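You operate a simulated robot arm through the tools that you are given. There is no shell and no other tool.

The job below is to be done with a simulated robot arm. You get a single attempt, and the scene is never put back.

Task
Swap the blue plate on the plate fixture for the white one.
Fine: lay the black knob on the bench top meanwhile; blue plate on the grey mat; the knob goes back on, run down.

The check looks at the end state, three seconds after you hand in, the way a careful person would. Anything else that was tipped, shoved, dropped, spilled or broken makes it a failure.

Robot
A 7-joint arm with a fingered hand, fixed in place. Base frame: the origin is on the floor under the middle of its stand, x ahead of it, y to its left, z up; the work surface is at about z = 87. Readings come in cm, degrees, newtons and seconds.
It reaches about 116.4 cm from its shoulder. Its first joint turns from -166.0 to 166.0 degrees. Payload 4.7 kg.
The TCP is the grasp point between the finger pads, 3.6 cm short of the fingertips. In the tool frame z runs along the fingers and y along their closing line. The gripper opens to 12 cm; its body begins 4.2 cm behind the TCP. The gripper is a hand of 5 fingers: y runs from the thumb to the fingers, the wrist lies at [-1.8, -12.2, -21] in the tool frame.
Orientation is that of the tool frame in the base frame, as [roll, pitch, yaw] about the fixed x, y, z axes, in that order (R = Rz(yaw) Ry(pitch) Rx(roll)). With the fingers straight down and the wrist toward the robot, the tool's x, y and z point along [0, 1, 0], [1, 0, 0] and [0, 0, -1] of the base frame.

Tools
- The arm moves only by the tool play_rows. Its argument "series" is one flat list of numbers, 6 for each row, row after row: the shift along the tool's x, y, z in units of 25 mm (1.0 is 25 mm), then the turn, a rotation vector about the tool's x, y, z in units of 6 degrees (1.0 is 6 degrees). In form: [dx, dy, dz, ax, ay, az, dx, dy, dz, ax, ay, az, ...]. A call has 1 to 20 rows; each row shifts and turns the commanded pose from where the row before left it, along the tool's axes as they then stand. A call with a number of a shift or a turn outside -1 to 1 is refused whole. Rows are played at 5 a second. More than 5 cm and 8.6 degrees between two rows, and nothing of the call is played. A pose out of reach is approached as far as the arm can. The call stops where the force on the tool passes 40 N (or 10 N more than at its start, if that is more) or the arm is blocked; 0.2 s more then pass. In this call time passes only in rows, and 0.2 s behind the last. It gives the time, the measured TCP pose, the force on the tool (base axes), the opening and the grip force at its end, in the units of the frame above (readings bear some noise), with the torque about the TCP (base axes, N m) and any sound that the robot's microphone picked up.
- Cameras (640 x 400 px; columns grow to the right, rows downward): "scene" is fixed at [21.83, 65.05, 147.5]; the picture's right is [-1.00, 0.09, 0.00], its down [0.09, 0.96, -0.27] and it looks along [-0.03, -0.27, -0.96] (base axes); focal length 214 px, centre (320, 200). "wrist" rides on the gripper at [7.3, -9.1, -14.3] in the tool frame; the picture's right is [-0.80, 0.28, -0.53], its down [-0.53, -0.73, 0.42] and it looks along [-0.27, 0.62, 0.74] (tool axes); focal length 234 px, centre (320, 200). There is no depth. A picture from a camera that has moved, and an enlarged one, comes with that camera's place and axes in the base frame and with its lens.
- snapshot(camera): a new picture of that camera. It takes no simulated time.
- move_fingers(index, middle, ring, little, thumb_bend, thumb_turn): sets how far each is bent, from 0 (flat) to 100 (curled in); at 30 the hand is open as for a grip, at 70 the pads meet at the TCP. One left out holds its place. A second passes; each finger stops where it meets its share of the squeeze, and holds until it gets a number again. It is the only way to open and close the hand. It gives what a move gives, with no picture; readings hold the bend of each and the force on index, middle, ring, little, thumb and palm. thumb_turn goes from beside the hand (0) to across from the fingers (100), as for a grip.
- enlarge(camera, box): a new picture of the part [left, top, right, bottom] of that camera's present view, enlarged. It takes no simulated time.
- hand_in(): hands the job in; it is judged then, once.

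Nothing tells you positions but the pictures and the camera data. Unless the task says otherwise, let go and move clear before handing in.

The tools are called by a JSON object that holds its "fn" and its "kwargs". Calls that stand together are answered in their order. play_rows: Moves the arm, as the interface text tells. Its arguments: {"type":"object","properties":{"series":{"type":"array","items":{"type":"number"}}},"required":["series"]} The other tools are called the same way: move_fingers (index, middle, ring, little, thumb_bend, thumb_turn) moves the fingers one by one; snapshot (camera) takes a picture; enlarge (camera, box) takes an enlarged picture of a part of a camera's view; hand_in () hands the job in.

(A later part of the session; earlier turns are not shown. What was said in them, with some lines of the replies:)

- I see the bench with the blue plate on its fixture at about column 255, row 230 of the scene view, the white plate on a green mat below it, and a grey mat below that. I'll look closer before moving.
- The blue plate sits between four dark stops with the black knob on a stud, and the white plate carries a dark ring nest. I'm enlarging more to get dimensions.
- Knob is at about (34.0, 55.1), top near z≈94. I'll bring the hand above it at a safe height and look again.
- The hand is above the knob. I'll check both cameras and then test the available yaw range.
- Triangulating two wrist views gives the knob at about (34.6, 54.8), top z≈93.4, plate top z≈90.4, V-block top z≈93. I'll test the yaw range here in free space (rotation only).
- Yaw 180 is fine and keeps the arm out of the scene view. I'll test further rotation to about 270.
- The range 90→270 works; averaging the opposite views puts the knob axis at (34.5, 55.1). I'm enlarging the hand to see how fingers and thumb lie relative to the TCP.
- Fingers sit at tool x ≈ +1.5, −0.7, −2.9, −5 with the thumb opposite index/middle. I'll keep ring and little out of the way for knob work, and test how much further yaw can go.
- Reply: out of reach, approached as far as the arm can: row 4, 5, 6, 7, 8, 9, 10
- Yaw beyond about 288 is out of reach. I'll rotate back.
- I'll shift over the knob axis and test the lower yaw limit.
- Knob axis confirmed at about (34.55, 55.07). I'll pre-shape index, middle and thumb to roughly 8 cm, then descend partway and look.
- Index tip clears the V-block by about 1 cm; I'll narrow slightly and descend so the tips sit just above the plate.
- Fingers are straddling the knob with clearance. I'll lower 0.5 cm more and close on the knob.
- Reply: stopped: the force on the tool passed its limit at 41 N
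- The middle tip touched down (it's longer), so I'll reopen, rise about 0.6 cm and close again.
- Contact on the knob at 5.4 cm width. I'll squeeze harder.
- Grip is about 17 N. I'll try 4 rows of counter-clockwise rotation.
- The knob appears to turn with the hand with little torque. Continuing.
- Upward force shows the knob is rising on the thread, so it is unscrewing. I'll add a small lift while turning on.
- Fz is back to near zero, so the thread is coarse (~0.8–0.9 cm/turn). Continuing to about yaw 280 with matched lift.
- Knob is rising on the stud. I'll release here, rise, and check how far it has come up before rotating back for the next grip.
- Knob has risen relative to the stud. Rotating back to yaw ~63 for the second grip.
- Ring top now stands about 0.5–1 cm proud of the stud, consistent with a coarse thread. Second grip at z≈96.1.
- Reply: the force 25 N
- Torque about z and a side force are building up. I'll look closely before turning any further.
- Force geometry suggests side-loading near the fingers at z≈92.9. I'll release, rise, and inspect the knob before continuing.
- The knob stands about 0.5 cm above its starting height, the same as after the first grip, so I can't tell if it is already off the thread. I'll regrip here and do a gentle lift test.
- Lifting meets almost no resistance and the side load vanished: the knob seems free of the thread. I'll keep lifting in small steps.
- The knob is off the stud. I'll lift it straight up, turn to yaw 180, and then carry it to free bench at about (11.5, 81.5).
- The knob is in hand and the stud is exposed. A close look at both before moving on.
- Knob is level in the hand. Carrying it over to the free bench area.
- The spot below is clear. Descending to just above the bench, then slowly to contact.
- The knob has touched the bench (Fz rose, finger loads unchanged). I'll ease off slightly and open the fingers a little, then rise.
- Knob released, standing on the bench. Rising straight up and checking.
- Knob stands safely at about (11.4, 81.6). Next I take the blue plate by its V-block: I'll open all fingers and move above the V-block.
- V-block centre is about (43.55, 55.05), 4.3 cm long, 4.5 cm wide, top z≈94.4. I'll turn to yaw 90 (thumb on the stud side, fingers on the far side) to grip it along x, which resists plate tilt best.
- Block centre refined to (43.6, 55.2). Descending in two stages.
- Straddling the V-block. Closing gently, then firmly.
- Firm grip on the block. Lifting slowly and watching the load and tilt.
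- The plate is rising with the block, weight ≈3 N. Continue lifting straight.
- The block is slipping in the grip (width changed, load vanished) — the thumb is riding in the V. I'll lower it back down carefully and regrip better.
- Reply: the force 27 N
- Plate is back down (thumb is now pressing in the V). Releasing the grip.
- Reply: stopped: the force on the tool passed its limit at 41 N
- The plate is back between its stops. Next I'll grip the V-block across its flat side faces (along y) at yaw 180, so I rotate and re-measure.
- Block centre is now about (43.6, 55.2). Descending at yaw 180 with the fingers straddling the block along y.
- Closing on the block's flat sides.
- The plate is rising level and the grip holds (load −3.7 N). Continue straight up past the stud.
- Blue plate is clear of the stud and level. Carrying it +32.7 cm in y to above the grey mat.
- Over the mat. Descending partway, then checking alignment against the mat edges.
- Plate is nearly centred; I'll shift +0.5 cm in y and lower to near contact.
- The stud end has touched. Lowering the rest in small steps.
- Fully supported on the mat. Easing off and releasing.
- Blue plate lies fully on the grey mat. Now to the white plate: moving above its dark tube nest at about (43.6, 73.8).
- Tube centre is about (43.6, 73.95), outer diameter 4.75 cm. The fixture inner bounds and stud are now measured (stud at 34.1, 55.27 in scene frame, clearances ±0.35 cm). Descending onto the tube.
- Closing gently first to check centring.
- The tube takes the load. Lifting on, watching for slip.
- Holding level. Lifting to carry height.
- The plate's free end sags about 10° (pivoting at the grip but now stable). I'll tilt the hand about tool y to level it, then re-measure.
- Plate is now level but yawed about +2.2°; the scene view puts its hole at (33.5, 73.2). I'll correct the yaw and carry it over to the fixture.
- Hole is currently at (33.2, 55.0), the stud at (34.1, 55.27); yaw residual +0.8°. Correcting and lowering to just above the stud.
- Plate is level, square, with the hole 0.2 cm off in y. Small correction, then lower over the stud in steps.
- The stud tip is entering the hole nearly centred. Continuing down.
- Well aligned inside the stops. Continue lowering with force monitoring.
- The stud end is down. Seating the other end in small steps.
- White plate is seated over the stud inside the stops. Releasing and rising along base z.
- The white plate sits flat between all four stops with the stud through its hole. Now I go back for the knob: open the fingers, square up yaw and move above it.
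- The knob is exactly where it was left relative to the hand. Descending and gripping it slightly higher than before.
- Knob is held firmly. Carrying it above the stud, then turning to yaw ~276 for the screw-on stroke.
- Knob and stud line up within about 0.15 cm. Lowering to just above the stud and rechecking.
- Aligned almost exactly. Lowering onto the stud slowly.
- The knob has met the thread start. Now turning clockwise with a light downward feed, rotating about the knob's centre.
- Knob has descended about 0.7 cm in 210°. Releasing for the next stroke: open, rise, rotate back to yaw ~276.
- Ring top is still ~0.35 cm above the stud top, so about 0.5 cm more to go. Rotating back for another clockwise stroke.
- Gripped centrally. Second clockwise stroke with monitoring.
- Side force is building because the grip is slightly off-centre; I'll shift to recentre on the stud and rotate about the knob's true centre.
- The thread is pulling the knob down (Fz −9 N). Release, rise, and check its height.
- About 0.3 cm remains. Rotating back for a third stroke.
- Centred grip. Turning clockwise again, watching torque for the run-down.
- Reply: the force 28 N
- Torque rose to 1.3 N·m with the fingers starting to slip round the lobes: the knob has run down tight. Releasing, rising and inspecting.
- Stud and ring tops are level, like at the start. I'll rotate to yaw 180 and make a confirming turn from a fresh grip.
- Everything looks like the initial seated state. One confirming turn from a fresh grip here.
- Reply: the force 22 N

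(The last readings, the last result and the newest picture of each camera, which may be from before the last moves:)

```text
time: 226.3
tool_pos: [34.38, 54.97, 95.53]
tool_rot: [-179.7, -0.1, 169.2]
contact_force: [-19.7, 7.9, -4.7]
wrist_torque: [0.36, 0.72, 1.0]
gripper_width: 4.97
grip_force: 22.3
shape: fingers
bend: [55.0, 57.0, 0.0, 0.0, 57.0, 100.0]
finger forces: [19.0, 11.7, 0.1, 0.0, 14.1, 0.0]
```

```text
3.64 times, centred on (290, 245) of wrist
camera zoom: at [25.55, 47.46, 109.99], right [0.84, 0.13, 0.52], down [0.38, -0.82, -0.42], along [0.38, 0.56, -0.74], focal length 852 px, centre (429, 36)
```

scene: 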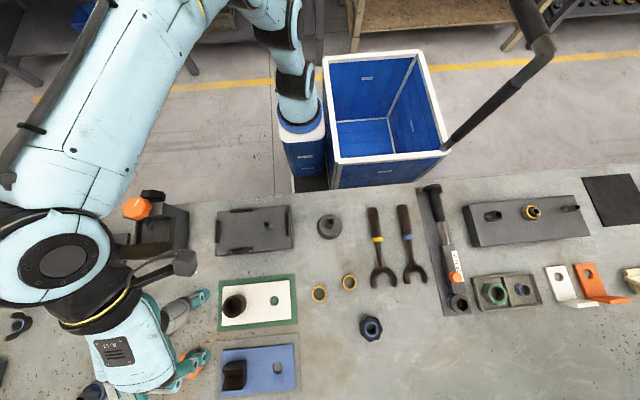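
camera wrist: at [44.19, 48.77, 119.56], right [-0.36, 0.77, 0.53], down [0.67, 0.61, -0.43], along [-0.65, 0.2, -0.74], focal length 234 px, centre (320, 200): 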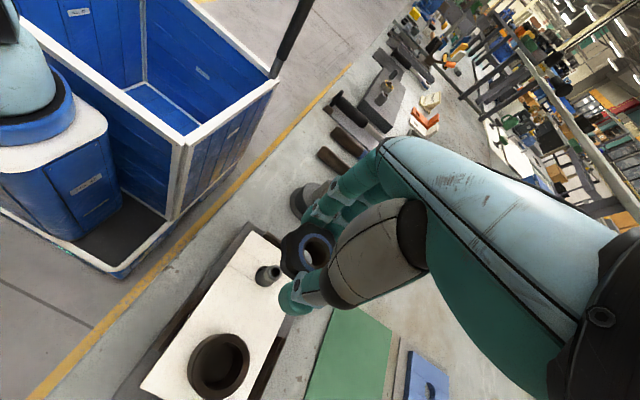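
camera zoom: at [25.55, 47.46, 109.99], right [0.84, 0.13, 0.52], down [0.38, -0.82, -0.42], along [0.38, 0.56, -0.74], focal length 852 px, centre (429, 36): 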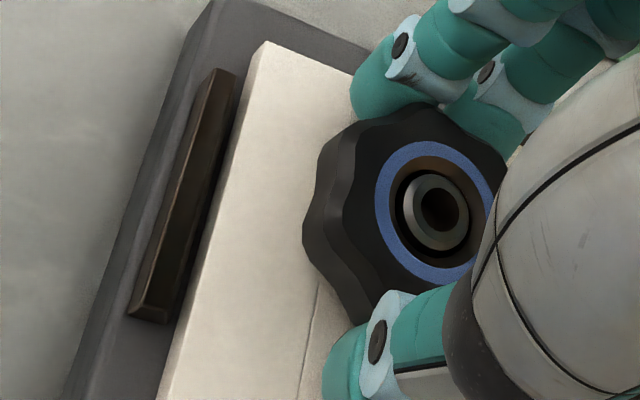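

Torque rises at once to 1.0 N·m — the knob is fully run down. Releasing, rising and moving clear.

{"fn": "move_fingers", "kwargs": {"index": 44, "middle": 43, "thumb_bend": 44}}

{"fn": "play_rows", "kwargs": {"series": [0, 0, -0.3, 0, 0, 0, 0, 0, -0.5, 0, 0, 0, 0, 0, -0.8, 0, 0, 0, 0, 0, -0.8, 0, 0, 0, 0, 0, -0.8, 0, 0, 0, 0, 0, -0.8, 0, 0, 0, 0, 0, -0.8, 0, 0, 0, 0, 0, -0.8, 0, 0, 0, 0, 0, -0.8, 0, 0, 0, 0, 0, -0.8, 0, 0, 0]}}

{"fn": "snapshot", "kwargs": {"camera": "wrist"}}

{"fn": "snapshot", "kwargs": {"camera": "scene"}}

```text
time: 227.3
tool_pos: [34.5, 54.97, 95.58]
tool_rot: [-179.9, -0.1, 169.2]
contact_force: [0.4, 0.2, 0.6]
wrist_torque: [0.04, 0.0, 0.03]
gripper_width: 8.05
grip_force: 0.0
shape: fingers
bend: [44.0, 43.0, 0.0, 0.0, 44.0, 97.0]
finger forces: [0.0, 0.0, 0.0, 0.0, 0.0, 0.0]
```

```text
time: 229.5
tool_pos: [34.3, 55.23, 113.61]
tool_rot: [-179.8, 0.0, 169.2]
contact_force: [-0.7, 0.3, -0.4]
wrist_torque: [-0.01, 0.02, 0.01]
gripper_width: 8.1
grip_force: 0.1
shape: fingers
bend: [44.0, 43.0, 0.0, 0.0, 44.0, 97.0]
finger forces: [0.0, 0.0, 0.0, 0.1, 0.1, 0.1]
```

```text
taken
camera wrist: at [25.59, 47.55, 128.08], right [0.84, 0.13, 0.52], down [0.38, -0.82, -0.42], along [0.38, 0.56, -0.74], focal length 234 px, centre (320, 200)
```

wrist: 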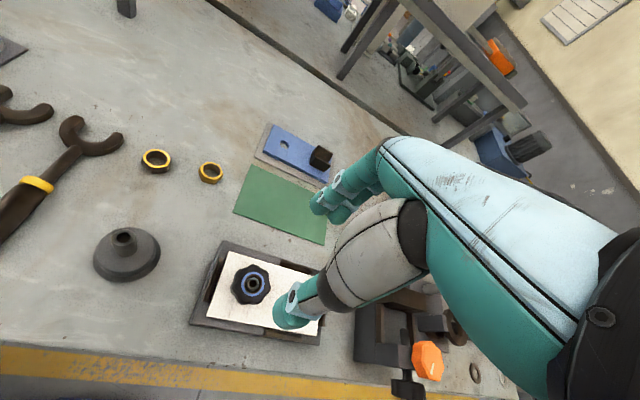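

```text
taken
```

scene: 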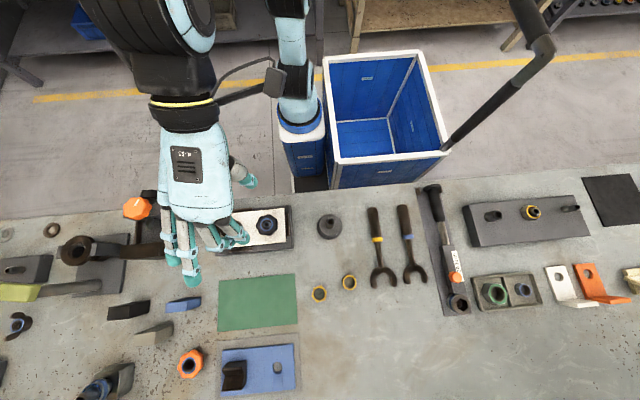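

Everything is in place. Moving the hand clear to take a final look.

{"fn": "play_rows", "kwargs": {"series": [0, 0, -0.5, 0, 0, 0, 0.736, -0.411, -0.17, 0, 0, 0, 0.736, -0.411, -0.17, 0, 0, 0, 0.736, -0.411, -0.17, 0, 0, 0, 0.736, -0.411, -0.17, 0, 0, 0, 0.736, -0.411, -0.17, 0, 0, 0, 0.736, -0.411, -0.17, 0, 0, 0, 0.736, -0.411, -0.17, 0, 0, 0, 0.736, -0.411, -0.17, 0, 0, 0, 0.736, -0.411, -0.17, 0, 0, 0]}}

{"fn": "snapshot", "kwargs": {"camera": "scene"}}

{"fn": "enlarge", "kwargs": {"camera": "scene", "box": [205, 195, 305, 260]}}

{"fn": "enlarge", "kwargs": {"camera": "scene", "box": [200, 265, 320, 400]}}

```text
time: 231.7
tool_pos: [16.49, 49.2, 118.57]
tool_rot: [-179.8, -0.1, 169.2]
contact_force: [-0.4, -0.4, 1.4]
wrist_torque: [-0.02, 0.0, 0.01]
gripper_width: 8.06
grip_force: 0.0
shape: fingers
bend: [44.0, 43.0, 0.0, 0.0, 44.0, 97.0]
finger forces: [0.0, 0.1, 0.0, 0.0, 0.1, 0.1]
```

```text
taken
```

scene: 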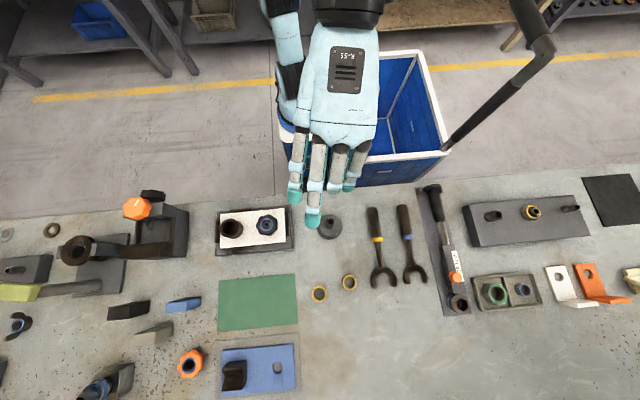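

```text
6.15 times, centred on (255, 228) of scene
camera zoom: at [21.83, 65.05, 147.5], right [-1.0, 0.09, 0.0], down [0.09, 0.96, -0.27], along [-0.03, -0.27, -0.96], focal length 1320 px, centre (720, 31)
```

zoom: 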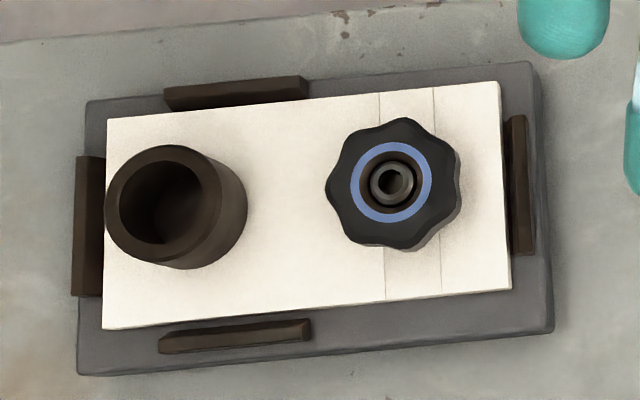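

```text
2.96 times, centred on (260, 332) of scene
camera zoom: at [21.83, 65.05, 147.5], right [-1.0, 0.09, 0.0], down [0.09, 0.96, -0.27], along [-0.03, -0.27, -0.96], focal length 636 px, centre (498, -193)
```

zoom: 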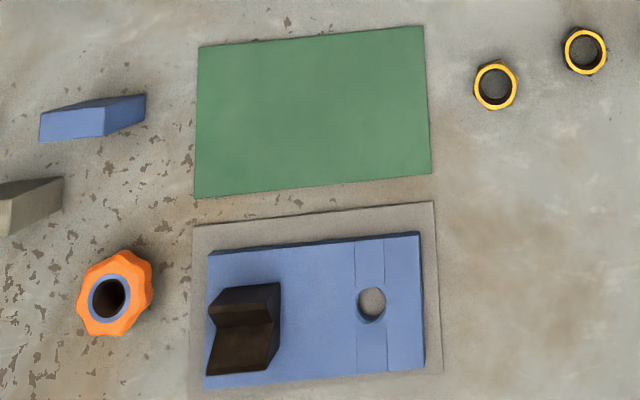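

The white plate sits flat on the fixture with the knob run down. The blue plate lies fully on the grey mat, nothing else has been disturbed, and the hand is clear. Handing in.

{"fn": "hand_in", "kwargs": {}}

```text
The job is handed in.
```

The swap is finished and handed in. The white plate is on the fixture and the blue plate is on the grey mat.

- **White plate:** It sits flat on the fixture, inside all four stops, with the stud through its hole.
- **Black knob:** I laid it on the bench during the swap, then put it back and ran it down. From a fresh grip at the end it resisted at once (about 1 N·m), and it sits at the same height as at the start.
- **Blue plate:** It lies fully on the grey mat, slightly off-centre, with about 0.8 cm to spare at the nearest edge.

My first attempt to lift the blue plate slipped. I lowered it back onto the fixture and lifted it again with a better grip, without dropping it. In the last pictures the other items on the bench look where they were at the start, and the hand is clear.
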